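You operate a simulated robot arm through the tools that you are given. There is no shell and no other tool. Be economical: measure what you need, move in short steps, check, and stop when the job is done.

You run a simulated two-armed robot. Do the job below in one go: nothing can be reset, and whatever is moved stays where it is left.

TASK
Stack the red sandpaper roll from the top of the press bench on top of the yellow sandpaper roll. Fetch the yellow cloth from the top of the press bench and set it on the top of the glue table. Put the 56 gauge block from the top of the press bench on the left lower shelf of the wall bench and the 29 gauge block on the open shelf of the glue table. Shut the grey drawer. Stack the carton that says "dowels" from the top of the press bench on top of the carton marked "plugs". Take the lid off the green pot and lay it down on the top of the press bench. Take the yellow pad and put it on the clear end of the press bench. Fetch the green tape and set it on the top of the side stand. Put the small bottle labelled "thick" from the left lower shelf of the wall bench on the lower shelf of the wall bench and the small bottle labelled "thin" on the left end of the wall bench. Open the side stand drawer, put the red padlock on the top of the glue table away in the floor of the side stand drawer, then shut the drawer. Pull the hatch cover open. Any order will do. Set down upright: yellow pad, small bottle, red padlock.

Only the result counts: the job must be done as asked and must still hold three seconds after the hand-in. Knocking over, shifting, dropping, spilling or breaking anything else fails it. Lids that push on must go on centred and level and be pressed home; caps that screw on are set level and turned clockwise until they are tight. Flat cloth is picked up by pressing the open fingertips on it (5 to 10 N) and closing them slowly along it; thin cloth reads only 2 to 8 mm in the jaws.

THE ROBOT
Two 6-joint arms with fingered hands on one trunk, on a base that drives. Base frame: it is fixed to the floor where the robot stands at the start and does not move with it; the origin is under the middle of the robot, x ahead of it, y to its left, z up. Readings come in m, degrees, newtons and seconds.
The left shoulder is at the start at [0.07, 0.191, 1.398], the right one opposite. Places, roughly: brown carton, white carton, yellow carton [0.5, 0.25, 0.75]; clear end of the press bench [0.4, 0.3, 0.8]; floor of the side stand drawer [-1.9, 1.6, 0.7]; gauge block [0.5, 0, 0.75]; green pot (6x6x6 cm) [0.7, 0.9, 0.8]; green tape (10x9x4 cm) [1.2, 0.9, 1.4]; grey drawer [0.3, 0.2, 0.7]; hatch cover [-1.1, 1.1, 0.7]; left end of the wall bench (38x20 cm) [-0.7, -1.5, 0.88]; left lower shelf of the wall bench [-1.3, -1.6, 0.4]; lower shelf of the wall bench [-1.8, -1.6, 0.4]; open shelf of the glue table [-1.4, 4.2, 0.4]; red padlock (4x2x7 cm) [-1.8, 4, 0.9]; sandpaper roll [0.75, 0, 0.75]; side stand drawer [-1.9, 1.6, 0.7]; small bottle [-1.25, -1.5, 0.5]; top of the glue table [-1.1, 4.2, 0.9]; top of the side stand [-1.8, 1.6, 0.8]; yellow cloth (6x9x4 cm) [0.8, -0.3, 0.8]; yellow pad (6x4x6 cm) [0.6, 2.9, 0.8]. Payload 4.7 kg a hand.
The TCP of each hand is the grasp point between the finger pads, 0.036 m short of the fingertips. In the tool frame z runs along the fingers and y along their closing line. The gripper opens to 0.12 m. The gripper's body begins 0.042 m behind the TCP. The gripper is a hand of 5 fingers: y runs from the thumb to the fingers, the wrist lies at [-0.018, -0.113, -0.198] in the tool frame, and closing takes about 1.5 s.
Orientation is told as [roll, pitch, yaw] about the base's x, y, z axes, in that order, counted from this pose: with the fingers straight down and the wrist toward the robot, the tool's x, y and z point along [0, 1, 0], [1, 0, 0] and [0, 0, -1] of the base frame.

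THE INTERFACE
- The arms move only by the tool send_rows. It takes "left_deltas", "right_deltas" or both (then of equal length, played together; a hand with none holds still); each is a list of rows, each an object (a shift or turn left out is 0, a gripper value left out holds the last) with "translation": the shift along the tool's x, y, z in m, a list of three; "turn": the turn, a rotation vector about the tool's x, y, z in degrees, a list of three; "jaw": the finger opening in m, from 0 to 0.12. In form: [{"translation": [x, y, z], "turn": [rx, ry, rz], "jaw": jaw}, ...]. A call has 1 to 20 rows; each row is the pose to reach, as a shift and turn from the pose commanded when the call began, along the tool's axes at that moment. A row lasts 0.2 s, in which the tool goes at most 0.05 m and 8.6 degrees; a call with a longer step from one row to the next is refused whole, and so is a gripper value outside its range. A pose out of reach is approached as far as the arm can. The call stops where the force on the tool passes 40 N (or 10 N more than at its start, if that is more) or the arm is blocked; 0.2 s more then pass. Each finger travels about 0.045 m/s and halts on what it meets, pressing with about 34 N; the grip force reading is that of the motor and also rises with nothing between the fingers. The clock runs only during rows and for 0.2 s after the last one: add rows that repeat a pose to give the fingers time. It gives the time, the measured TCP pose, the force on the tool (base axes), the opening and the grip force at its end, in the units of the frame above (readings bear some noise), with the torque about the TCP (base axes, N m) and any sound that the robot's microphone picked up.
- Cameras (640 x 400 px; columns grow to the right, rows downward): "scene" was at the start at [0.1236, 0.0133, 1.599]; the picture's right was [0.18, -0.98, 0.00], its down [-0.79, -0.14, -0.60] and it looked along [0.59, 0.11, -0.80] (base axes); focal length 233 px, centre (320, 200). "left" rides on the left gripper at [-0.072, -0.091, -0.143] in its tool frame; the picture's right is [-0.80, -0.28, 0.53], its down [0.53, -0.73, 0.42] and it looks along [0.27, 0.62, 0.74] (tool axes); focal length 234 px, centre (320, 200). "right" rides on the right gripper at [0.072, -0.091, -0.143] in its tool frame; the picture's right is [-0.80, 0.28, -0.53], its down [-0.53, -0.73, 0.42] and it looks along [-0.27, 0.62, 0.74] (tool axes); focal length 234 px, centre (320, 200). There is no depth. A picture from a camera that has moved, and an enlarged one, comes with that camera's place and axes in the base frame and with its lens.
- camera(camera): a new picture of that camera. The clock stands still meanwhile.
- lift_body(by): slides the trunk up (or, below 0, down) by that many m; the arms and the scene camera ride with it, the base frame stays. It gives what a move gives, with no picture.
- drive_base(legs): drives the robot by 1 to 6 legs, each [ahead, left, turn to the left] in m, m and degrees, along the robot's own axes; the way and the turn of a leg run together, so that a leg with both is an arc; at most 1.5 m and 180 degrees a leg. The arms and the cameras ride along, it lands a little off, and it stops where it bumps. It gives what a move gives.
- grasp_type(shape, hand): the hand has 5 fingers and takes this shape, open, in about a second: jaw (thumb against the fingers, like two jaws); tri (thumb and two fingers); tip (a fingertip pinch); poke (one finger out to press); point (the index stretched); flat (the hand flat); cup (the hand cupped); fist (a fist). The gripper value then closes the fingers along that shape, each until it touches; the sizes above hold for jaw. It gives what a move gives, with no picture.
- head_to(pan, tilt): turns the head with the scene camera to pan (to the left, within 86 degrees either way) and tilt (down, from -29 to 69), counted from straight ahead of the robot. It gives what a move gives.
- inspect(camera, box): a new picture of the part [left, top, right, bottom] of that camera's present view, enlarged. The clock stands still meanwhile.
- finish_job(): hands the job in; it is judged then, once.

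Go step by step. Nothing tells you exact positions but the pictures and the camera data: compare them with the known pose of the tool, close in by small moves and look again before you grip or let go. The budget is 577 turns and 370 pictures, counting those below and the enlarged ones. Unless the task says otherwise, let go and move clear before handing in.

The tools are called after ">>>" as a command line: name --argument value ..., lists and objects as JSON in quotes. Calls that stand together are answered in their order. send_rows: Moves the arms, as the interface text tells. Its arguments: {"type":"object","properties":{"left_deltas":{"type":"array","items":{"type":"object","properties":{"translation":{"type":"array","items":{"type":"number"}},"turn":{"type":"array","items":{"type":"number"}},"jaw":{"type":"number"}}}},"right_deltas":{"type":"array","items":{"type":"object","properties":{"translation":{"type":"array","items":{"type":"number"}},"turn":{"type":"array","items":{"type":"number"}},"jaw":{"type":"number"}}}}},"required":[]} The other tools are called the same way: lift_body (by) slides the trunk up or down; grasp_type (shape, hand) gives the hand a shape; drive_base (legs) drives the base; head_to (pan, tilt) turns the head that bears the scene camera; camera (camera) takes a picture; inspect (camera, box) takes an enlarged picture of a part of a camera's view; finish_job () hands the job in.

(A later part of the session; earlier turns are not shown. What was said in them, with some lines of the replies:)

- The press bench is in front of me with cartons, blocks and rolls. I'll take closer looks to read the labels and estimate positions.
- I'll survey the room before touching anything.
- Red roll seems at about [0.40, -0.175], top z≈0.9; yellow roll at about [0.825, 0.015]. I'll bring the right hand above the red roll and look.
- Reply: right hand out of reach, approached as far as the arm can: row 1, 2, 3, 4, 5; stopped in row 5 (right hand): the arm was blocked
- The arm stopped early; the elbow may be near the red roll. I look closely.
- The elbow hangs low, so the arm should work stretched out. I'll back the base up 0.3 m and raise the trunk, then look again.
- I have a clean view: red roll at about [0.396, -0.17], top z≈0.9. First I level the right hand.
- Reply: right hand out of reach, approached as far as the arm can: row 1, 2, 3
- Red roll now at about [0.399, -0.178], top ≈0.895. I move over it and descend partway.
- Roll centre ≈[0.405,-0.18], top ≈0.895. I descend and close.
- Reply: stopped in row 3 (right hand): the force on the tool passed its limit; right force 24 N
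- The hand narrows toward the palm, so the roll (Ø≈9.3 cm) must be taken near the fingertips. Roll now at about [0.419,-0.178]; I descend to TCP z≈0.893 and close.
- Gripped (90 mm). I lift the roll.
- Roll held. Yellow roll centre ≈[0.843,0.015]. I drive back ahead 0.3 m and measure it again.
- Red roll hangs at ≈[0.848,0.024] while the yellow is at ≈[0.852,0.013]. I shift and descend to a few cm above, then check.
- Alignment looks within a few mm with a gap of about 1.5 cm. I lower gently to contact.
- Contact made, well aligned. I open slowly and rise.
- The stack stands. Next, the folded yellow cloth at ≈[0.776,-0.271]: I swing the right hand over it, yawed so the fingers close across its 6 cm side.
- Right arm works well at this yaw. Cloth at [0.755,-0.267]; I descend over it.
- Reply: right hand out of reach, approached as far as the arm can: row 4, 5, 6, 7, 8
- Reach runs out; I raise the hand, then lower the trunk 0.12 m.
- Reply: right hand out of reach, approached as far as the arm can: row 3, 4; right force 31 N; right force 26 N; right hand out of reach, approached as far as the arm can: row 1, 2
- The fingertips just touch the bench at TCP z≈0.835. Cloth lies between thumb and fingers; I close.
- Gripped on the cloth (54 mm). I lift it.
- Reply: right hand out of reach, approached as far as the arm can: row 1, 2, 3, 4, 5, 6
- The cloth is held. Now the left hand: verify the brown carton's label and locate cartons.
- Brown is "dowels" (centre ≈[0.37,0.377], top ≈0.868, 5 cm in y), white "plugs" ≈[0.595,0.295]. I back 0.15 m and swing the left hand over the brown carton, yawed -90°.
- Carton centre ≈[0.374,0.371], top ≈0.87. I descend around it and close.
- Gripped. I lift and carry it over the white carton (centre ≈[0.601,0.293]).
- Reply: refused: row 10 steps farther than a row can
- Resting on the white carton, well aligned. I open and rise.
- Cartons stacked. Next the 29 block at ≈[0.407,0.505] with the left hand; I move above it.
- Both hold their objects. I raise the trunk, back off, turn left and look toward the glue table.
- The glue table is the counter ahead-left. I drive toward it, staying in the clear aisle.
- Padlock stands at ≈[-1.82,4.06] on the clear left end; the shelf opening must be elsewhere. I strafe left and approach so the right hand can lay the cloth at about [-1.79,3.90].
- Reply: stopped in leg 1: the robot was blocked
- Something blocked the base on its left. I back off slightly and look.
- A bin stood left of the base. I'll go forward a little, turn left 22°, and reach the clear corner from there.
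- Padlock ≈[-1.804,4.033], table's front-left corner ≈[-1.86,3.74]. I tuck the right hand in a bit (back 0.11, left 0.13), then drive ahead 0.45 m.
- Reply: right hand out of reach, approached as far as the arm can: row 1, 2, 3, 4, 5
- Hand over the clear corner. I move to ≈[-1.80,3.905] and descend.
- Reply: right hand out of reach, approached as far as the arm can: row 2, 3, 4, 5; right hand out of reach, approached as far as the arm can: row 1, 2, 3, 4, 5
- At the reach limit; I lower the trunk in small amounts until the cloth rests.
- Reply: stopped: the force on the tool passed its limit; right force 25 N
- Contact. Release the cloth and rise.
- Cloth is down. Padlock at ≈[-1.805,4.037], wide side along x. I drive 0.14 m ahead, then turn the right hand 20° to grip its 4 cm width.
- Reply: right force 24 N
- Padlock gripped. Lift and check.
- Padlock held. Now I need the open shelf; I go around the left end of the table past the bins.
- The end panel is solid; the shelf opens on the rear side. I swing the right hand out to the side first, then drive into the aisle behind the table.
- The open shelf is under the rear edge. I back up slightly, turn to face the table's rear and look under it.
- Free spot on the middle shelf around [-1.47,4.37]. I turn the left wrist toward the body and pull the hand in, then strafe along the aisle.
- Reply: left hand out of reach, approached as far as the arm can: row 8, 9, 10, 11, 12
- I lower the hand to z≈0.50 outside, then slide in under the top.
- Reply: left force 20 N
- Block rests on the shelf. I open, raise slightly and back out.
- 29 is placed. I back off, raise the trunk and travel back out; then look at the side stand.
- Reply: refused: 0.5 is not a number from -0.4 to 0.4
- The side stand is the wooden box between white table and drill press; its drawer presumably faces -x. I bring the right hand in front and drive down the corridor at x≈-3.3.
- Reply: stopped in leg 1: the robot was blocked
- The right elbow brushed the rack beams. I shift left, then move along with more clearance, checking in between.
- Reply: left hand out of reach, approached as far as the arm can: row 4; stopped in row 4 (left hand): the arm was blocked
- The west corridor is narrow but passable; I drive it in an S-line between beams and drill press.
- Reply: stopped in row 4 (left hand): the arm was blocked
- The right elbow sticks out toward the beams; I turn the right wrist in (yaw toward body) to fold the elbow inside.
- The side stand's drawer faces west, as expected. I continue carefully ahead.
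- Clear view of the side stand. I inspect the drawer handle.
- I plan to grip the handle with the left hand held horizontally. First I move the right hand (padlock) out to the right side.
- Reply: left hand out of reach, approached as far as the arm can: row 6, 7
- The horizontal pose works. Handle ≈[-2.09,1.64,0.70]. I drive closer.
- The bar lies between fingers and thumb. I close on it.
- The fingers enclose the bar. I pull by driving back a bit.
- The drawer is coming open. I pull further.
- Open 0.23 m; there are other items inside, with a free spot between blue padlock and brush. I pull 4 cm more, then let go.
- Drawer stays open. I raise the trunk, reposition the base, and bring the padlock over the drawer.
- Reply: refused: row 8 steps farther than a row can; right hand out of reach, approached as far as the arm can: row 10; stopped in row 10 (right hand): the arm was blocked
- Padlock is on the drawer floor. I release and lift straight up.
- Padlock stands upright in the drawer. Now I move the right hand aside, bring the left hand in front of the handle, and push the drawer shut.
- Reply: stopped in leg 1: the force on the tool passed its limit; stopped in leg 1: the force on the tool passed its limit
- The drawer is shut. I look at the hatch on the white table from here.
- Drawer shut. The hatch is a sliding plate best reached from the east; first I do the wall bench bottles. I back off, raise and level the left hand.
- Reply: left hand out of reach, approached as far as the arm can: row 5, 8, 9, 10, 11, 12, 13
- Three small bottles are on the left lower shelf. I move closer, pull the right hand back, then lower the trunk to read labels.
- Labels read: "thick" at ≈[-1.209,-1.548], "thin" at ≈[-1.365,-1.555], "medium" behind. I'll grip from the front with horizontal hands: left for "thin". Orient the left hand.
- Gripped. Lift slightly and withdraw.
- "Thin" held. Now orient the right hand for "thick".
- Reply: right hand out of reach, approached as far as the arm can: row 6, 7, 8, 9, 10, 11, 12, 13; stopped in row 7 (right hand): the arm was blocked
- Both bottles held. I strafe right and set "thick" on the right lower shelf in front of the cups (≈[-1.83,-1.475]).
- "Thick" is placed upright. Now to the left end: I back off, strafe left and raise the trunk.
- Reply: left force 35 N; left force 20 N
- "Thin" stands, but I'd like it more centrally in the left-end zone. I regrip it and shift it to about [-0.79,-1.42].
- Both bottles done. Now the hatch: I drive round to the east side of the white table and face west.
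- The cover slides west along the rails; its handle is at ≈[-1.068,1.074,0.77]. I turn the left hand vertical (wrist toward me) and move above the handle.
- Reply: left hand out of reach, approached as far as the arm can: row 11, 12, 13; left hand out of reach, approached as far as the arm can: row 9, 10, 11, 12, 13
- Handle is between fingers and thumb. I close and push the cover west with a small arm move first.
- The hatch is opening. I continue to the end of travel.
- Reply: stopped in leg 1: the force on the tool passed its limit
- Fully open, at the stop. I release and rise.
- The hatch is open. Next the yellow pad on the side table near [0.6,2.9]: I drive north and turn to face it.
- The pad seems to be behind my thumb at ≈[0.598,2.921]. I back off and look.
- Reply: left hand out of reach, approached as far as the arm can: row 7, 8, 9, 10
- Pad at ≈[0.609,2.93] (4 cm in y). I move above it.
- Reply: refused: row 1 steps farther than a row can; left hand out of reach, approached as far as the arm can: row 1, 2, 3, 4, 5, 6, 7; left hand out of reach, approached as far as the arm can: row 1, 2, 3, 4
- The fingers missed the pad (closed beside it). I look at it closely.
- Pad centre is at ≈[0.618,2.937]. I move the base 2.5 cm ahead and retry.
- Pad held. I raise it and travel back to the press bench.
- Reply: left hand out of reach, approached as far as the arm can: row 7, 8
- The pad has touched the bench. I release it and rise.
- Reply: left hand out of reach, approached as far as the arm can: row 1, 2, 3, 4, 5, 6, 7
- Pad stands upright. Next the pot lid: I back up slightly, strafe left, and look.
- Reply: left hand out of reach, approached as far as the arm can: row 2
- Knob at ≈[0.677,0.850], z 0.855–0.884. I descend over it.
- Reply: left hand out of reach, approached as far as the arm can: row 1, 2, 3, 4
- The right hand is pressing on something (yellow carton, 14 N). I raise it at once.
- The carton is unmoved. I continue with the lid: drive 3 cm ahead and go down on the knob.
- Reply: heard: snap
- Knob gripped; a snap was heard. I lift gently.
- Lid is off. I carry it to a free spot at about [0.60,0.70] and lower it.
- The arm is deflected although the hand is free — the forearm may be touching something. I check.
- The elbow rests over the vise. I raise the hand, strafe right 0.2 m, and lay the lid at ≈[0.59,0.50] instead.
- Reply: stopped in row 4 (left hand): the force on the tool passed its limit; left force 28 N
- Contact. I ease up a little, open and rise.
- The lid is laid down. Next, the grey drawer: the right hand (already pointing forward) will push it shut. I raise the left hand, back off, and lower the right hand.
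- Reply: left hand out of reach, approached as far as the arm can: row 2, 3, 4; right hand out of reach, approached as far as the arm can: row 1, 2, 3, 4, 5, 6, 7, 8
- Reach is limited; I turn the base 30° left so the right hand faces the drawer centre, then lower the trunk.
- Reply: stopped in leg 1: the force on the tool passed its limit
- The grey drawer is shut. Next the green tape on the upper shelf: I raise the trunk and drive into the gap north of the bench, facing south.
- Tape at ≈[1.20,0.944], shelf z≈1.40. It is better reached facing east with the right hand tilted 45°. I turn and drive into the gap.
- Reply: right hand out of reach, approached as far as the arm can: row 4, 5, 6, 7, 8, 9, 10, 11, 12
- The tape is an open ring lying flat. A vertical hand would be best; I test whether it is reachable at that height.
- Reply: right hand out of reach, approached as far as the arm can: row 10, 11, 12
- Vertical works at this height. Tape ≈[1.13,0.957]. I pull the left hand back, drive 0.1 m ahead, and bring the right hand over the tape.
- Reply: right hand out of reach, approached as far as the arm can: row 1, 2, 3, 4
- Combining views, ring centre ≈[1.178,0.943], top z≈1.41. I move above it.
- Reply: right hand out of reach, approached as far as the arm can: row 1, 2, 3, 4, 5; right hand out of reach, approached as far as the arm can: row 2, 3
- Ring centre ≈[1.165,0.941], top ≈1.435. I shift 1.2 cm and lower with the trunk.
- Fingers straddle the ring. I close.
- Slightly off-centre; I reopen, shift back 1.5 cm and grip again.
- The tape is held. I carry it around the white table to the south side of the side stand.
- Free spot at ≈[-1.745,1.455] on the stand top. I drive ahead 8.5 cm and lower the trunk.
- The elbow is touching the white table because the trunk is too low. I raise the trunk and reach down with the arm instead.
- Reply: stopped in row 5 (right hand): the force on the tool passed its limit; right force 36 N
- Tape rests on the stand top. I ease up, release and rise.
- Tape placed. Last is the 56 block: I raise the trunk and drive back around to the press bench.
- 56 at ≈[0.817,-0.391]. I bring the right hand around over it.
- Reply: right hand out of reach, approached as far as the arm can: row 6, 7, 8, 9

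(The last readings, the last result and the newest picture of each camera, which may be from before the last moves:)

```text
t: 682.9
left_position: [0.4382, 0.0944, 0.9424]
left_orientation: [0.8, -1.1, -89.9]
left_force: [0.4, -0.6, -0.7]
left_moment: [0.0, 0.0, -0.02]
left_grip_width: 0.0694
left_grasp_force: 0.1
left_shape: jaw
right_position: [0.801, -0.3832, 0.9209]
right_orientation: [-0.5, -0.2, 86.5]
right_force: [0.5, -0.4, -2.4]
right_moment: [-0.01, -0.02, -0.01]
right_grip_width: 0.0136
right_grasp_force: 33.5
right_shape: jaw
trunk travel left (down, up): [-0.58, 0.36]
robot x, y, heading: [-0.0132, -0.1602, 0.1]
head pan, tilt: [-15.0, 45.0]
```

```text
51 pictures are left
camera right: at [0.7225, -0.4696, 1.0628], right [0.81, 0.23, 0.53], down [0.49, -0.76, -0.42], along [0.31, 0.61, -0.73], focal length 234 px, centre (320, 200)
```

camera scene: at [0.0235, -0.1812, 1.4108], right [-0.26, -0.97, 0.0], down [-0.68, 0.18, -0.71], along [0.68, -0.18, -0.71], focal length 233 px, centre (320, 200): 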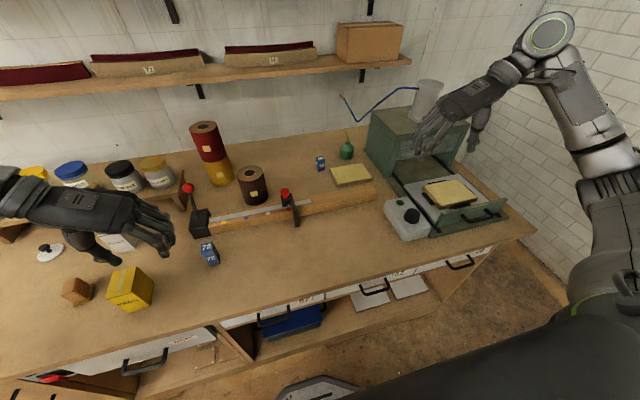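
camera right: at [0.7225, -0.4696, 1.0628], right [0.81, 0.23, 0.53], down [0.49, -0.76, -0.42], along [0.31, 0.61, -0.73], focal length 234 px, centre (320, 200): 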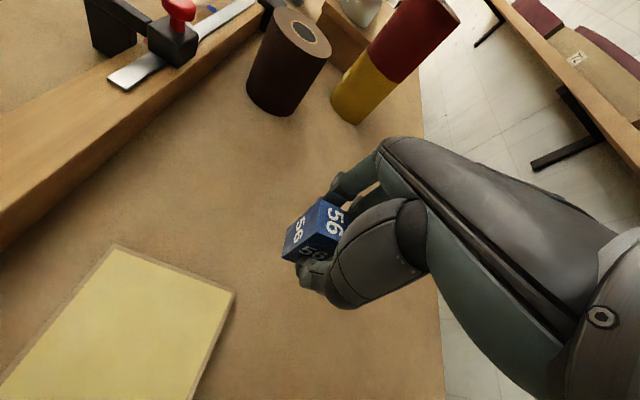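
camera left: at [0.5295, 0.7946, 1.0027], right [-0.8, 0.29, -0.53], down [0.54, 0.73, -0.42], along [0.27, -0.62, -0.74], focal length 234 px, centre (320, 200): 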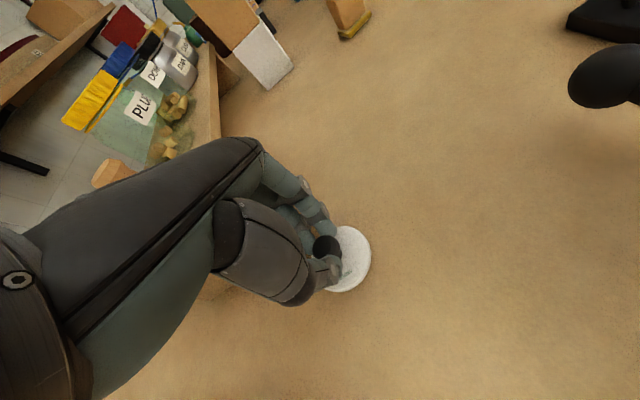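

56 is held. I raise the trunk and drive to the wall bench.

>>> lift_body --by 0.35

>>> drive_base --legs '[[-0.36, 0, 0], [0, -0.45, 0], [0, 0, -90], [0, -0.56, 0]]'

>>> send_rows --right_deltas '[{"turn": [0, 0, 8], "translation": [0.02, 0, 0]}, {"turn": [0, 0, 16], "translation": [0.04, 0, 0]}, {"turn": [0, 0, 24], "translation": [0.06, 0, 0]}, {"turn": [0, 0, 32], "translation": [0.08, 0, 0]}, {"turn": [0, 0, 40], "translation": [0.1, 0, 0]}, {"turn": [0, 0, 48], "translation": [0.12, 0, 0]}, {"turn": [0, 0, 56], "translation": [0.14, 0, 0]}, {"turn": [0, 0, 64], "translation": [0.16, 0, 0]}, {"turn": [0, 0, 72], "translation": [0.18, 0, 0]}, {"turn": [0, 0, 80], "translation": [0.2, 0, 0]}, {"turn": [0, 0, 85], "translation": [0.22, 0, 0]}, {"turn": [0, 0, 85], "translation": [0.22, 0, 0]}]'

>>> head_to --pan 0 --tilt 50

>>> camera --camera "scene"

```text
t: 686.3
left_position: [0.439, 0.0959, 1.2931]
left_orientation: [1.0, -1.2, -89.8]
left_force: [0.0, 0.7, -0.3]
left_moment: [-0.01, -0.01, 0.0]
left_grip_width: 0.0697
left_grasp_force: 0.2
left_shape: jaw
right_position: [0.8014, -0.3841, 1.27]
right_orientation: [-0.6, -0.2, 86.7]
right_force: [-0.1, 0.5, -1.7]
right_moment: [-0.03, -0.04, 0.02]
right_grip_width: 0.0134
right_grasp_force: 34.3
right_shape: jaw
trunk travel left (down, up): [-0.93, 0.01]
robot x, y, heading: [-0.0178, -0.1614, 0.4]
head pan, tilt: [-15.0, 45.0]
```

```text
t: 697.5
left_position: [-0.673, -1.0836, 1.2925]
left_orientation: [1.0, -1.3, -178.5]
left_force: [0.8, 1.2, -0.4]
left_moment: [0.0, -0.01, -0.01]
left_grip_width: 0.0695
left_grasp_force: 0.0
left_shape: jaw
right_position: [-1.1426, -1.4571, 1.2721]
right_orientation: [-0.6, -0.1, -1.9]
right_force: [0.2, 0.6, -1.6]
right_moment: [-0.02, 0.02, -0.03]
right_grip_width: 0.0137
right_grasp_force: 34.5
right_shape: jaw
trunk travel left (down, up): [-0.93, 0.01]
robot x, y, heading: [-0.9424, -0.6343, -88.3]
head pan, tilt: [-15.0, 45.0]
```

```text
t: 700.1
left_position: [-0.6747, -1.0832, 1.2924]
left_orientation: [0.9, -1.2, -178.5]
left_force: [-0.4, 0.0, 0.6]
left_moment: [0.01, 0.01, -0.01]
left_grip_width: 0.0695
left_grasp_force: 0.2
left_shape: jaw
right_position: [-1.1595, -1.2876, 1.2157]
right_orientation: [0.4, -0.8, -86.9]
right_force: [0.4, -0.3, -1.5]
right_moment: [-0.03, -0.02, 0.01]
right_grip_width: 0.0135
right_grasp_force: 34.0
right_shape: jaw
right hand out of reach, approached as far as the arm can: row 9, 10, 11, 12
trunk travel left (down, up): [-0.93, 0.01]
robot x, y, heading: [-0.939, -0.6314, -88.5]
head pan, tilt: [-15.0, 45.0]
```

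```text
t: 700.9
left_position: [-0.6744, -1.0829, 1.2941]
left_orientation: [1.0, -1.2, -178.5]
left_force: [-0.9, -0.5, -0.7]
left_moment: [-0.01, 0.0, -0.03]
left_grip_width: 0.0696
left_grasp_force: 0.1
left_shape: jaw
right_position: [-1.1591, -1.2888, 1.215]
right_orientation: [0.3, -0.7, -87.1]
right_force: [0.0, -0.5, -2.3]
right_moment: [0.04, -0.03, 0.0]
right_grip_width: 0.0135
right_grasp_force: 33.8
right_shape: jaw
trunk travel left (down, up): [-0.93, 0.01]
robot x, y, heading: [-0.9386, -0.6359, -88.7]
head pan, tilt: [0.0, 50.0]
```

```text
50 pictures are left
camera scene: at [-0.9363, -0.7628, 1.6578], right [-1.0, -0.02, 0.0], down [-0.02, 0.77, -0.64], along [0.02, -0.64, -0.77], focal length 233 px, centre (320, 200)
```

scene: 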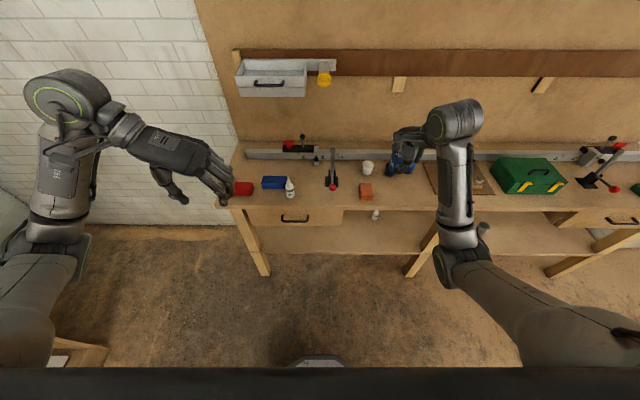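

>>> drive_base --legs '[[-0.12, 0, -1.3]]'

>>> lift_body --by -0.4

>>> lift_body --by -0.14

>>> send_rows --right_deltas '[{"translation": [0, 0, 0.04]}, {"translation": [0, 0, 0.08]}, {"translation": [0, 0, 0.12]}, {"translation": [0, 0, 0.16]}, {"translation": [0, 0, 0.16]}]'

>>> head_to --pan -10 --tilt 50

>>> camera --camera "scene"

>>> camera --camera "right"

```text
t: 702.1
left_position: [-0.6856, -0.9744, 1.2925]
left_orientation: [0.9, -1.2, -179.8]
left_force: [-0.2, -0.4, -0.4]
left_moment: [0.06, 0.02, 0.01]
left_grip_width: 0.0697
left_grasp_force: 0.1
left_shape: jaw
right_position: [-1.1743, -1.167, 1.2142]
right_orientation: [0.3, -0.7, -88.2]
right_force: [0.0, 0.0, -1.5]
right_moment: [0.02, 0.0, -0.01]
right_grip_width: 0.0136
right_grasp_force: 33.8
right_shape: jaw
trunk travel left (down, up): [-0.93, 0.01]
robot x, y, heading: [-0.9416, -0.5187, -89.5]
head pan, tilt: [0.0, 50.0]
```

```text
t: 706.0
left_position: [-0.6871, -0.9707, 0.8933]
left_orientation: [0.9, -1.2, -179.8]
left_force: [-0.2, 0.6, 0.4]
left_moment: [0.0, 0.03, -0.04]
left_grip_width: 0.0698
left_grasp_force: 0.1
left_shape: jaw
right_position: [-1.1743, -1.1653, 0.8155]
right_orientation: [0.3, -0.8, -88.2]
right_force: [0.1, 0.3, -1.9]
right_moment: [0.01, 0.03, 0.02]
right_grip_width: 0.0136
right_grasp_force: 34.1
right_shape: jaw
trunk travel left (down, up): [-0.53, 0.41]
robot x, y, heading: [-0.9415, -0.5175, -89.9]
head pan, tilt: [0.0, 50.0]
```

```text
t: 707.6
left_position: [-0.6861, -0.9701, 0.7533]
left_orientation: [1.0, -1.2, -179.9]
left_force: [-0.7, 0.2, -0.5]
left_moment: [0.02, -0.01, 0.0]
left_grip_width: 0.0697
left_grasp_force: 0.1
left_shape: jaw
right_position: [-1.1754, -1.1648, 0.675]
right_orientation: [0.3, -0.9, -88.3]
right_force: [-0.2, 0.1, -1.3]
right_moment: [-0.02, 0.03, -0.02]
right_grip_width: 0.0136
right_grasp_force: 34.2
right_shape: jaw
trunk travel left (down, up): [-0.39, 0.55]
robot x, y, heading: [-0.9428, -0.5132, -89.7]
head pan, tilt: [0.0, 50.0]
```

```text
t: 708.8
left_position: [-0.6876, -0.9708, 0.7539]
left_orientation: [1.0, -1.1, -179.8]
left_force: [0.0, -0.1, 0.4]
left_moment: [-0.03, 0.0, -0.03]
left_grip_width: 0.0697
left_grasp_force: 0.0
left_shape: jaw
right_position: [-1.174, -1.1665, 0.5153]
right_orientation: [0.3, -0.9, -88.3]
right_force: [-0.6, 0.1, -1.8]
right_moment: [-0.01, 0.04, -0.01]
right_grip_width: 0.0136
right_grasp_force: 33.9
right_shape: jaw
trunk travel left (down, up): [-0.39, 0.55]
robot x, y, heading: [-0.9401, -0.5179, -89.8]
head pan, tilt: [0.0, 50.0]
```

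```text
t: 709.5
left_position: [-0.6862, -0.9701, 0.753]
left_orientation: [1.0, -1.2, -179.8]
left_force: [-0.3, 0.3, 0.1]
left_moment: [0.03, -0.01, -0.01]
left_grip_width: 0.0696
left_grasp_force: 0.1
left_shape: jaw
right_position: [-1.1745, -1.1667, 0.5153]
right_orientation: [0.2, -0.9, -88.2]
right_force: [0.2, 0.0, -1.3]
right_moment: [0.0, 0.03, -0.01]
right_grip_width: 0.0138
right_grasp_force: 34.1
right_shape: jaw
trunk travel left (down, up): [-0.39, 0.55]
robot x, y, heading: [-0.9432, -0.517, -89.7]
head pan, tilt: [-10.0, 50.0]
```

```text
49 pictures are left
camera scene: at [-0.9538, -0.6429, 1.1178], right [-0.99, 0.17, 0.0], down [0.13, 0.76, -0.64], along [-0.11, -0.63, -0.77], focal length 233 px, centre (320, 200)
```

scene: 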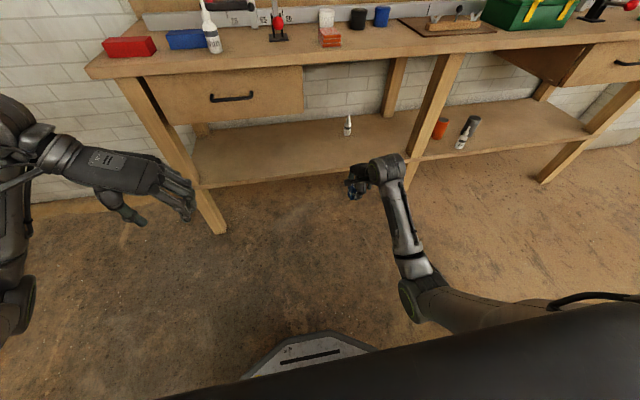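

```text
48 pictures are left
camera right: at [-1.1059, -1.0698, 0.6581], right [-0.8, -0.3, 0.53], down [-0.55, 0.71, -0.44], along [-0.24, -0.64, -0.73], focal length 234 px, centre (320, 200)
```

right: 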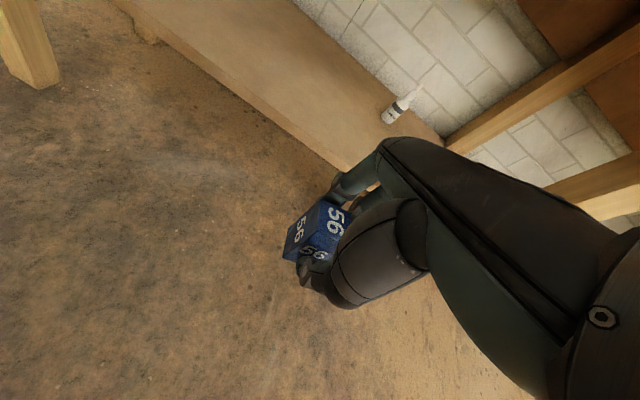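

All bottles stand. I move in: base ahead 0.2 m, then the arm under the bench top.

>>> drive_base --legs '[[0.2, 0, 0]]'

>>> send_rows --right_deltas '[{"translation": [0, 0.03, 0.01]}, {"translation": [0, 0.06, 0.02]}, {"translation": [0, 0.09, 0.03]}, {"translation": [0, 0.1, 0.03]}, {"translation": [0, 0.1, 0.03]}]'

>>> inspect --camera "scene" --box '[240, 60, 460, 240]'

>>> camera --camera "right"

```text
t: 711.1
left_position: [-0.6851, -1.1711, 0.7534]
left_orientation: [0.9, -1.2, -179.7]
left_force: [-0.3, -0.6, -0.2]
left_moment: [0.0, 0.0, -0.01]
left_grip_width: 0.0694
left_grasp_force: 0.0
left_shape: jaw
right_position: [-1.1728, -1.3655, 0.5144]
right_orientation: [0.3, -0.7, -88.2]
right_force: [0.6, -0.2, -1.9]
right_moment: [0.04, 0.01, -0.01]
right_grip_width: 0.0136
right_grasp_force: 34.1
right_shape: jaw
trunk travel left (down, up): [-0.39, 0.55]
robot x, y, heading: [-0.9373, -0.7133, -90.1]
head pan, tilt: [-10.0, 50.0]
```

```text
t: 712.4
left_position: [-0.6851, -1.17, 0.7536]
left_orientation: [1.0, -1.2, -179.7]
left_force: [0.2, 0.6, 0.3]
left_moment: [0.01, 0.01, 0.02]
left_grip_width: 0.0695
left_grasp_force: 0.1
left_shape: jaw
right_position: [-1.1709, -1.4669, 0.4885]
right_orientation: [0.4, -0.8, -88.2]
right_force: [0.0, -0.3, -1.1]
right_moment: [-0.04, 0.0, 0.01]
right_grip_width: 0.0135
right_grasp_force: 33.9
right_shape: jaw
trunk travel left (down, up): [-0.39, 0.55]
robot x, y, heading: [-0.9402, -0.7165, -89.4]
head pan, tilt: [-10.0, 50.0]
```

```text
2.22 times, centred on (350, 150) of scene
camera zoom: at [-0.9531, -0.8429, 1.1178], right [-0.99, 0.17, 0.0], down [0.13, 0.76, -0.64], along [-0.11, -0.63, -0.77], focal length 518 px, centre (253, 311)
```

zoom: 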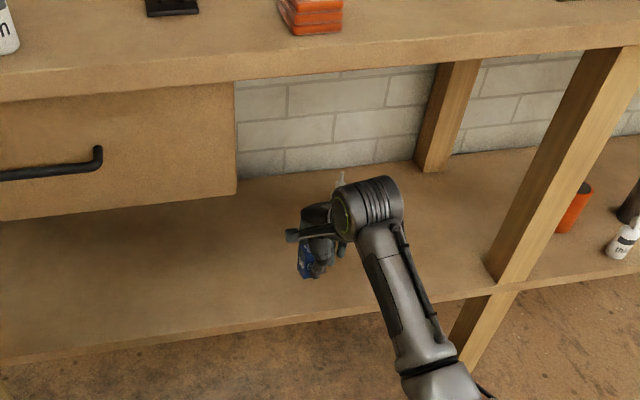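

```text
46 pictures are left
camera right: at [-1.1017, -1.3708, 0.63], right [-0.8, -0.3, 0.53], down [-0.55, 0.71, -0.44], along [-0.24, -0.64, -0.73], focal length 234 px, centre (320, 200)
```

right: 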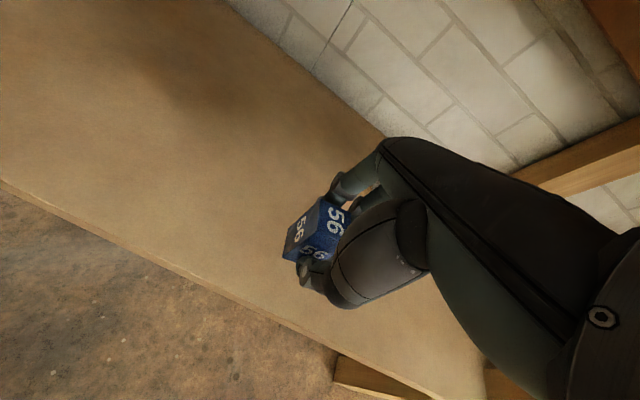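

>>> send_rows --right_deltas '[{"translation": [0, 0.006, 0.012]}, {"translation": [0, 0.01, 0.024]}, {"translation": [0, 0.01, 0.034]}, {"translation": [0, 0.01, 0.042]}, {"translation": [0, 0.01, 0.05]}, {"translation": [0, 0.01, 0.05]}]'

>>> camera --camera "right"

```text
t: 713.8
left_position: [-0.6853, -1.1704, 0.7546]
left_orientation: [1.0, -1.1, -179.6]
left_force: [-0.1, -0.6, 0.5]
left_moment: [-0.01, 0.0, 0.03]
left_grip_width: 0.0695
left_grasp_force: 0.1
left_shape: jaw
right_position: [-1.1701, -1.476, 0.437]
right_orientation: [0.3, -0.8, -88.3]
right_force: [0.2, 0.7, -0.8]
right_moment: [-0.01, 0.01, 0.02]
right_grip_width: 0.0136
right_grasp_force: 33.9
right_shape: jaw
trunk travel left (down, up): [-0.39, 0.55]
robot x, y, heading: [-0.9384, -0.7155, -89.8]
head pan, tilt: [-10.0, 50.0]
```

```text
45 pictures are left
camera right: at [-1.1014, -1.3803, 0.579], right [-0.8, -0.3, 0.53], down [-0.55, 0.71, -0.44], along [-0.24, -0.64, -0.73], focal length 234 px, centre (320, 200)
```

right: 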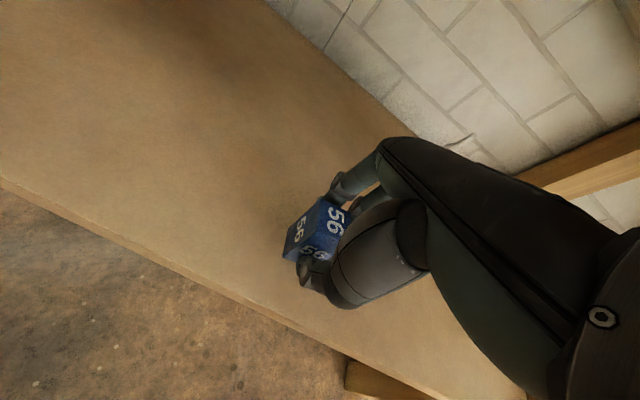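

>>> send_rows --right_deltas '[{"translation": [0, 0, 0.006]}, {"translation": [0, 0, 0.012]}, {"translation": [0, 0, 0.018]}, {"translation": [0, 0, 0.018]}]'

```text
t: 714.8
left_position: [-0.6838, -1.1674, 0.7547]
left_orientation: [1.1, -1.3, -179.8]
left_force: [0.8, -0.4, 0.1]
left_moment: [-0.02, -0.02, -0.01]
left_grip_width: 0.0695
left_grasp_force: 0.0
left_shape: jaw
right_position: [-1.1701, -1.4786, 0.4244]
right_orientation: [0.2, -1.2, -88.2]
right_force: [-2.8, 5.0, 24.3]
right_moment: [-0.21, -0.01, 0.0]
right_grip_width: 0.0147
right_grasp_force: 34.1
right_shape: jaw
trunk travel left (down, up): [-0.39, 0.55]
robot x, y, heading: [-0.9423, -0.7178, -90.0]
head pan, tilt: [-10.0, 50.0]
```

Contact. I ease up, release, rise and back out.

>>> send_rows --right_deltas '[{"translation": [0, 0, -0.004]}, {"translation": [0, 0, -0.005], "jaw": 0.025}, {"translation": [0, 0, -0.005], "jaw": 0.04}, {"translation": [0, 0, -0.005], "jaw": 0.055}, {"translation": [0, 0, -0.005], "jaw": 0.065}, {"translation": [0, 0, -0.005], "jaw": 0.065}]'

>>> send_rows --right_deltas '[{"translation": [0, 0, -0.02]}, {"translation": [0, 0, -0.045]}, {"translation": [0, 0, -0.065]}, {"translation": [0, -0.04, -0.065]}, {"translation": [0, -0.08, -0.065]}, {"translation": [0, -0.1, -0.065]}, {"translation": [0, -0.1, -0.065]}]'

>>> drive_base --legs '[[-0.25, 0, 0]]'

>>> inspect --camera "scene" --box '[180, 20, 500, 240]'

```text
t: 716.1
left_position: [-0.6843, -1.1709, 0.7539]
left_orientation: [0.9, -1.2, -179.8]
left_force: [0.2, -0.8, 0.8]
left_moment: [-0.02, 0.0, -0.01]
left_grip_width: 0.0696
left_grasp_force: 0.1
left_shape: jaw
right_position: [-1.1705, -1.4761, 0.4248]
right_orientation: [0.3, -0.7, -88.2]
right_force: [0.0, 0.7, -0.5]
right_moment: [-0.01, -0.01, -0.01]
right_grip_width: 0.0644
right_grasp_force: 0.1
right_shape: jaw
trunk travel left (down, up): [-0.39, 0.55]
robot x, y, heading: [-0.9374, -0.7192, -89.6]
head pan, tilt: [-10.0, 50.0]
```

```text
t: 717.8
left_position: [-0.6859, -1.1713, 0.7536]
left_orientation: [1.0, -1.3, -179.7]
left_force: [0.2, -0.5, -0.5]
left_moment: [-0.01, -0.02, 0.0]
left_grip_width: 0.0697
left_grasp_force: 0.1
left_shape: jaw
right_position: [-1.175, -1.3766, 0.487]
right_orientation: [0.2, -0.7, -88.2]
right_force: [-0.5, 0.1, -0.2]
right_moment: [-0.03, -0.01, -0.02]
right_grip_width: 0.0651
right_grasp_force: 0.1
right_shape: jaw
trunk travel left (down, up): [-0.39, 0.55]
robot x, y, heading: [-0.9386, -0.7161, -89.7]
head pan, tilt: [-10.0, 50.0]
```

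```text
t: 719.5
left_position: [-0.6876, -0.9271, 0.7541]
left_orientation: [1.1, -1.2, 179.8]
left_force: [-0.6, 0.4, 0.3]
left_moment: [-0.01, 0.0, -0.04]
left_grip_width: 0.0694
left_grasp_force: 0.1
left_shape: jaw
right_position: [-1.1776, -1.131, 0.4886]
right_orientation: [0.3, -0.8, -88.4]
right_force: [0.0, 0.2, -0.4]
right_moment: [0.0, 0.01, -0.01]
right_grip_width: 0.0648
right_grasp_force: 0.0
right_shape: jaw
trunk travel left (down, up): [-0.39, 0.55]
robot x, y, heading: [-0.9388, -0.4722, -90.0]
head pan, tilt: [-10.0, 50.0]
```

```text
1.82 times, centred on (340, 130) of scene
camera zoom: at [-0.9539, -0.5975, 1.118], right [-0.98, 0.18, 0.0], down [0.13, 0.75, -0.64], along [-0.11, -0.63, -0.77], focal length 424 px, centre (284, 327)
```

zoom: 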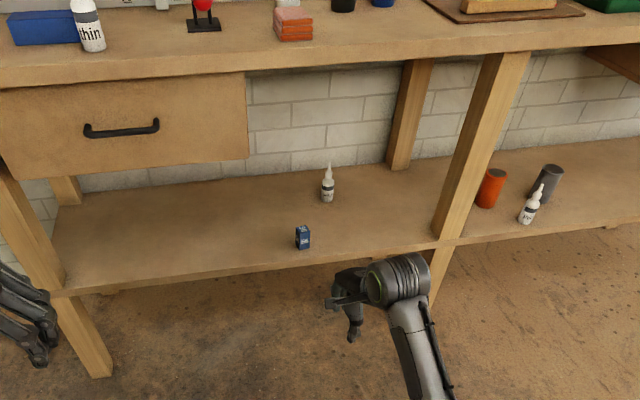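

All tasks are done, but "thin" is near the front border of its zone; I'll set it ~4 cm deeper. I raise the trunk and turn the left hand horizontal.

>>> lift_body --by 0.37

>>> send_rows --left_deltas '[{"turn": [0, 8, 0]}, {"turn": [0, 16, 0]}, {"turn": [0, 24, 0]}, {"turn": [0, 32, 0]}, {"turn": [0, 40, 0]}, {"turn": [0, 48, 0]}, {"turn": [0, 56, 0]}, {"turn": [0, 64, 0]}, {"turn": [0, 72, 0]}, {"turn": [0, 80, 0]}, {"turn": [0, 88, 0]}, {"turn": [0, 89, 0]}, {"turn": [0, 89, 0]}]'

>>> send_rows --left_deltas '[{"translation": [-0.04, 0.03, 0]}, {"translation": [-0.08, 0.06, 0]}, {"translation": [-0.12, 0.08, 0]}, {"translation": [-0.16, 0.08, 0]}, {"translation": [-0.18, 0.08, 0]}, {"translation": [-0.18, 0.08, 0]}]'

>>> head_to --pan 15 --tilt 45

>>> camera --camera "scene"

```text
t: 723.1
left_position: [-0.6874, -0.9277, 1.1227]
left_orientation: [1.0, -1.2, 180.0]
left_force: [0.2, -0.5, 0.4]
left_moment: [-0.02, -0.01, 0.0]
left_grip_width: 0.0698
left_grasp_force: 0.1
left_shape: jaw
right_position: [-1.1779, -1.1331, 0.8576]
right_orientation: [0.2, -0.8, -88.5]
right_force: [-0.9, 0.3, -0.2]
right_moment: [-0.01, 0.03, -0.02]
right_grip_width: 0.0649
right_grasp_force: 0.0
right_shape: jaw
trunk travel left (down, up): [-0.76, 0.18]
robot x, y, heading: [-0.9401, -0.4719, -90.1]
head pan, tilt: [-10.0, 50.0]
```

```text
t: 725.9
left_position: [-0.6653, -0.9619, 1.0919]
left_orientation: [90.1, -1.3, 179.9]
left_force: [0.0, 0.0, 0.7]
left_moment: [0.01, -0.04, 0.01]
left_grip_width: 0.0698
left_grasp_force: 0.0
left_shape: jaw
left hand out of reach, approached as far as the arm can: row 4, 5, 6, 7, 8, 9, 10, 11, 12, 13
right_position: [-1.1782, -1.1314, 0.8579]
right_orientation: [0.3, -0.8, -88.6]
right_force: [-0.5, -0.9, 0.0]
right_moment: [0.04, 0.01, -0.01]
right_grip_width: 0.0648
right_grasp_force: 0.0
right_shape: jaw
trunk travel left (down, up): [-0.76, 0.18]
robot x, y, heading: [-0.9351, -0.4726, -90.2]
head pan, tilt: [-10.0, 50.0]
```

```text
t: 727.3
left_position: [-0.7528, -0.9619, 0.9131]
left_orientation: [90.1, -1.3, 179.9]
left_force: [0.5, -0.8, -1.1]
left_moment: [0.01, 0.0, -0.03]
left_grip_width: 0.07
left_grasp_force: 0.0
left_shape: jaw
right_position: [-1.1769, -1.1324, 0.8584]
right_orientation: [0.2, -0.8, -88.5]
right_force: [0.3, -0.7, -0.5]
right_moment: [0.01, 0.0, 0.01]
right_grip_width: 0.065
right_grasp_force: 0.1
right_shape: jaw
trunk travel left (down, up): [-0.76, 0.18]
robot x, y, heading: [-0.9393, -0.4703, -90.1]
head pan, tilt: [-10.0, 50.0]
```

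```text
t: 728.2
left_position: [-0.7521, -0.962, 0.9131]
left_orientation: [90.0, -1.1, 180.0]
left_force: [0.6, 0.3, -1.1]
left_moment: [0.02, 0.0, 0.01]
left_grip_width: 0.0698
left_grasp_force: 0.1
left_shape: jaw
right_position: [-1.1778, -1.1305, 0.8586]
right_orientation: [0.3, -0.7, -88.6]
right_force: [0.2, 0.2, 0.1]
right_moment: [0.03, -0.01, 0.0]
right_grip_width: 0.0644
right_grasp_force: 0.1
right_shape: jaw
trunk travel left (down, up): [-0.76, 0.18]
robot x, y, heading: [-0.941, -0.4709, -90.1]
head pan, tilt: [15.0, 45.0]
```

```text
43 pictures are left
camera scene: at [-0.9197, -0.6009, 1.4948], right [-0.97, -0.26, 0.0], down [-0.18, 0.68, -0.71], along [0.18, -0.68, -0.71], focal length 233 px, centre (320, 200)
```

scene: 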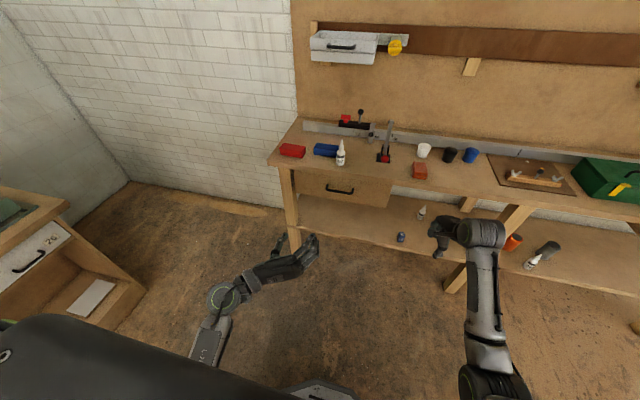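

>>> send_rows --right_deltas '[{"translation": [0, -0.01, -0.04]}, {"translation": [0, -0.02, -0.08]}, {"translation": [0, -0.03, -0.12]}, {"translation": [0, -0.03, -0.16]}, {"translation": [0, -0.03, -0.2]}, {"translation": [0, -0.03, -0.2]}]' --left_deltas '[{"translation": [0.015, 0.02, 0]}, {"translation": [0.031, 0.038, 0], "turn": [0, 0, 1.2]}, {"translation": [0.031, 0.038, 0], "turn": [0, 0, 1.2]}, {"translation": [0.031, 0.038, 0], "turn": [0, 0, 1.2]}, {"translation": [0.031, 0.038, 0], "turn": [0, 0, 1.2], "jaw": 0.06}, {"translation": [0.031, 0.038, 0], "turn": [0, 0, 1.2]}]'

>>> drive_base --legs '[[0.24, 0, 0]]'

>>> inspect --camera "scene" --box '[220, 100, 420, 260]'

```text
t: 729.6
left_position: [-0.7889, -0.9608, 0.9464]
left_orientation: [90.0, -0.1, 179.9]
left_force: [-0.6, -0.4, -0.5]
left_moment: [0.0, 0.0, 0.03]
left_grip_width: 0.0606
left_grasp_force: 0.0
left_shape: jaw
right_position: [-1.1871, -1.1106, 1.0426]
right_orientation: [0.5, -1.0, -88.4]
right_force: [-0.2, -0.3, 0.5]
right_moment: [-0.03, 0.0, -0.01]
right_grip_width: 0.0649
right_grasp_force: 0.1
right_shape: jaw
right hand out of reach, approached as far as the arm can: row 5, 6
trunk travel left (down, up): [-0.76, 0.18]
robot x, y, heading: [-0.9408, -0.4775, -90.1]
head pan, tilt: [15.0, 45.0]
```

```text
t: 731.4
left_position: [-0.7888, -1.1972, 0.9454]
left_orientation: [90.0, 0.0, 179.9]
left_force: [-0.5, 0.4, 0.2]
left_moment: [-0.02, -0.01, 0.02]
left_grip_width: 0.0604
left_grasp_force: 0.1
left_shape: jaw
right_position: [-1.1865, -1.3467, 1.0424]
right_orientation: [0.5, -1.0, -88.5]
right_force: [0.1, -0.7, 0.2]
right_moment: [0.02, -0.05, 0.02]
right_grip_width: 0.065
right_grasp_force: 0.1
right_shape: jaw
trunk travel left (down, up): [-0.76, 0.18]
robot x, y, heading: [-0.9384, -0.7058, -90.2]
head pan, tilt: [15.0, 45.0]
```

```text
2.50 times, centred on (320, 180) of scene
camera zoom: at [-0.9199, -0.8371, 1.4948], right [-0.97, -0.26, 0.0], down [-0.18, 0.68, -0.71], along [0.18, -0.68, -0.71], focal length 582 px, centre (320, 250)
```

zoom: 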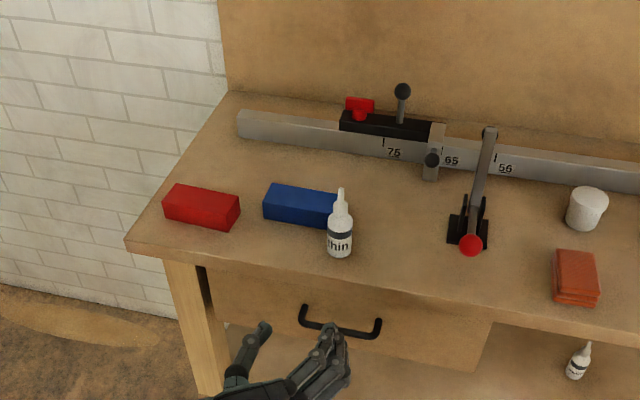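

>>> send_rows --left_deltas '[{"translation": [0, 0.004, 0.045]}, {"translation": [0, 0.004, 0.09]}, {"translation": [0, 0.004, 0.135]}, {"translation": [0, 0.004, 0.18]}, {"translation": [0, 0.004, 0.21]}, {"translation": [0, 0.004, 0.21], "jaw": 0.05}, {"translation": [0, 0.004, 0.21], "jaw": 0.04}, {"translation": [0, 0.004, 0.21], "jaw": 0.03}, {"translation": [0, 0.004, 0.21], "jaw": 0.02}, {"translation": [0, 0.004, 0.21], "jaw": 0.015}, {"translation": [0, 0.004, 0.21], "jaw": 0.015}]'

>>> inspect --camera "scene" --box '[220, 100, 420, 260]'

```text
t: 733.8
left_position: [-0.7928, -1.4063, 0.9448]
left_orientation: [90.0, 0.0, 179.9]
left_force: [0.8, -0.1, 0.5]
left_moment: [-0.02, -0.03, -0.03]
left_grip_width: 0.0233
left_grasp_force: 33.9
left_shape: jaw
right_position: [-1.186, -1.3474, 1.045]
right_orientation: [0.5, -1.1, -88.4]
right_force: [-0.2, 0.1, 0.8]
right_moment: [0.02, -0.01, -0.01]
right_grip_width: 0.0649
right_grasp_force: 0.1
right_shape: jaw
trunk travel left (down, up): [-0.76, 0.18]
robot x, y, heading: [-0.943, -0.7083, -90.3]
head pan, tilt: [15.0, 45.0]
```

```text
2.50 times, centred on (320, 180) of scene
camera zoom: at [-0.92, -0.8372, 1.4948], right [-0.97, -0.26, 0.0], down [-0.18, 0.68, -0.71], along [0.18, -0.68, -0.71], focal length 582 px, centre (320, 250)
```

zoom: 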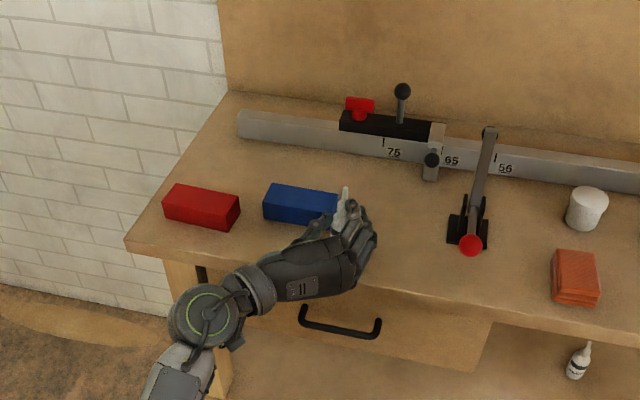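

>>> send_rows --left_deltas '[{"translation": [0.015, 0, 0]}, {"translation": [0.025, 0, 0]}, {"translation": [0.025, 0.02, 0]}, {"translation": [0.025, 0.035, 0]}, {"translation": [0.025, 0.035, 0.015]}, {"translation": [0.025, 0.035, 0.03]}, {"translation": [0.01, 0.035, 0.03]}, {"translation": [0.001, 0.035, 0.03]}, {"translation": [-0.001, 0.035, 0.03]}, {"translation": [-0.001, 0.035, 0.03]}]'

>>> inspect --camera "scene" --box '[220, 100, 420, 260]'

```text
t: 736.0
left_position: [-0.8294, -1.4372, 0.945]
left_orientation: [90.0, -0.1, 179.9]
left_force: [-1.1, 0.0, 0.6]
left_moment: [-0.05, 0.03, 0.0]
left_grip_width: 0.0235
left_grasp_force: 34.4
left_shape: jaw
right_position: [-1.1866, -1.3453, 1.0428]
right_orientation: [0.4, -1.0, -88.4]
right_force: [0.7, 0.3, -0.5]
right_moment: [0.0, -0.01, 0.01]
right_grip_width: 0.065
right_grasp_force: 0.0
right_shape: jaw
trunk travel left (down, up): [-0.76, 0.18]
robot x, y, heading: [-0.9402, -0.7042, -90.1]
head pan, tilt: [15.0, 45.0]
```

```text
2.50 times, centred on (320, 180) of scene
camera zoom: at [-0.9199, -0.8372, 1.4948], right [-0.97, -0.26, 0.0], down [-0.18, 0.68, -0.71], along [0.18, -0.68, -0.71], focal length 582 px, centre (320, 250)
```

zoom: 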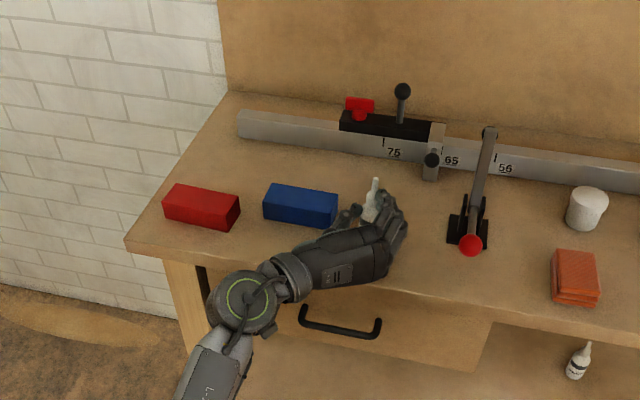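

Just above contact; I lower the last millimetres, release, and back out.

>>> send_rows --left_deltas '[{"translation": [-0.002, 0, 0]}, {"translation": [-0.004, 0, 0]}, {"translation": [-0.004, 0, 0]}]'

>>> send_rows --left_deltas '[{"jaw": 0.028}, {"jaw": 0.036}, {"jaw": 0.045}, {"jaw": 0.053}, {"jaw": 0.055}, {"jaw": 0.055}]'

>>> send_rows --left_deltas '[{"translation": [0, 0, -0.03]}, {"translation": [0, 0, -0.06]}, {"translation": [0, 0, -0.1]}, {"translation": [0, 0, -0.14]}, {"translation": [0, 0, -0.18]}, {"translation": [0, 0, -0.22]}, {"translation": [0, 0, -0.22]}]'

>>> inspect --camera "scene" --box '[220, 100, 420, 260]'

```text
t: 736.8
left_position: [-0.8288, -1.4372, 0.9431]
left_orientation: [90.2, -0.1, 180.0]
left_force: [0.4, 2.2, 12.1]
left_moment: [-0.34, 0.17, -0.03]
left_grip_width: 0.0232
left_grasp_force: 33.5
left_shape: jaw
right_position: [-1.1862, -1.3458, 1.0441]
right_orientation: [0.3, -1.2, -88.4]
right_force: [-0.6, 0.5, 0.3]
right_moment: [0.02, 0.01, 0.0]
right_grip_width: 0.0648
right_grasp_force: 0.0
right_shape: jaw
trunk travel left (down, up): [-0.76, 0.18]
robot x, y, heading: [-0.9406, -0.7116, -90.0]
head pan, tilt: [15.0, 45.0]
```

```text
t: 738.2
left_position: [-0.8303, -1.4373, 0.9396]
left_orientation: [90.0, 0.0, 179.9]
left_force: [0.3, -0.2, 0.2]
left_moment: [0.0, -0.02, 0.0]
left_grip_width: 0.0546
left_grasp_force: 0.1
left_shape: jaw
right_position: [-1.1863, -1.3466, 1.043]
right_orientation: [0.4, -1.1, -88.4]
right_force: [-0.3, 0.3, 0.0]
right_moment: [0.02, -0.02, -0.01]
right_grip_width: 0.0646
right_grasp_force: 0.0
right_shape: jaw
trunk travel left (down, up): [-0.76, 0.18]
robot x, y, heading: [-0.946, -0.7064, -90.4]
head pan, tilt: [15.0, 45.0]
```

```text
t: 739.8
left_position: [-0.8167, -1.22, 0.9366]
left_orientation: [90.9, 3.0, 178.8]
left_force: [-0.7, 0.1, 0.4]
left_moment: [0.01, 0.02, -0.02]
left_grip_width: 0.0548
left_grasp_force: 0.0
left_shape: jaw
right_position: [-1.1862, -1.3479, 1.0431]
right_orientation: [0.3, -1.0, -88.3]
right_force: [-0.5, 0.5, -0.9]
right_moment: [-0.03, -0.01, -0.02]
right_grip_width: 0.0648
right_grasp_force: 0.0
right_shape: jaw
trunk travel left (down, up): [-0.76, 0.18]
robot x, y, heading: [-0.9402, -0.7087, -90.4]
head pan, tilt: [15.0, 45.0]
```

```text
2.50 times, centred on (320, 180) of scene
camera zoom: at [-0.9204, -0.8381, 1.4947], right [-0.97, -0.26, 0.0], down [-0.18, 0.68, -0.71], along [0.18, -0.68, -0.71], focal length 582 px, centre (320, 250)
```

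zoom: 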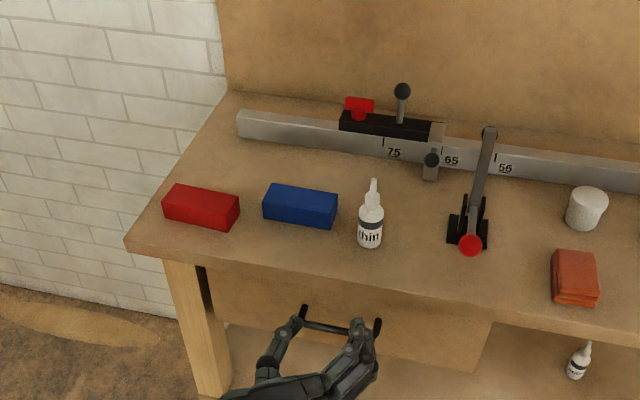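

>>> drive_base --legs '[[-0.2, 0, 0]]'

>>> camera --camera "scene"

```text
t: 741.4
left_position: [-0.8145, -1.0176, 0.9341]
left_orientation: [90.3, 3.0, 179.2]
left_force: [0.3, -0.3, -0.5]
left_moment: [-0.01, 0.0, 0.01]
left_grip_width: 0.0547
left_grasp_force: 0.0
left_shape: jaw
right_position: [-1.1835, -1.1461, 1.0443]
right_orientation: [0.4, -1.0, -88.2]
right_force: [-0.2, 0.2, 0.4]
right_moment: [0.0, 0.01, 0.03]
right_grip_width: 0.0648
right_grasp_force: 0.0
right_shape: jaw
trunk travel left (down, up): [-0.76, 0.18]
robot x, y, heading: [-0.9452, -0.5066, -89.9]
head pan, tilt: [15.0, 45.0]
```

```text
38 pictures are left
camera scene: at [-0.9196, -0.6368, 1.4948], right [-0.97, -0.26, 0.0], down [-0.18, 0.68, -0.71], along [0.18, -0.68, -0.71], focal length 233 px, centre (320, 200)
```

scene: 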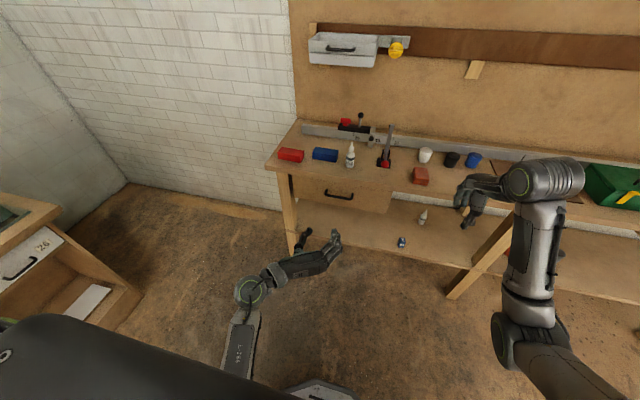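

Everything is placed and the hands are clear, so I hand the job in.

>>> finish_job

```text
The job is handed in.
```

I completed every item on the list and handed the job in. I don't have the judge's result. My last pictures of the rolls, cartons, pad, tape, blocks, padlock and bottles show them where they belong, and the pad, padlock and bottles are upright.

- **Bumps on the way:** Driving was blocked twice, once next to a floor bin by the glue table and once when the right elbow met the beams of a nearby rack. The right hand also pressed briefly on the yellow "PADS" carton. The elbows rested on the vise and then on the white table. Where I checked afterwards, I saw no sign that anything had moved.
- **Guessed zones:** I only had rough positions for the clear end of the press bench and the left end of the wall bench. The pad and the "thin" bottle are my best placement within those areas.
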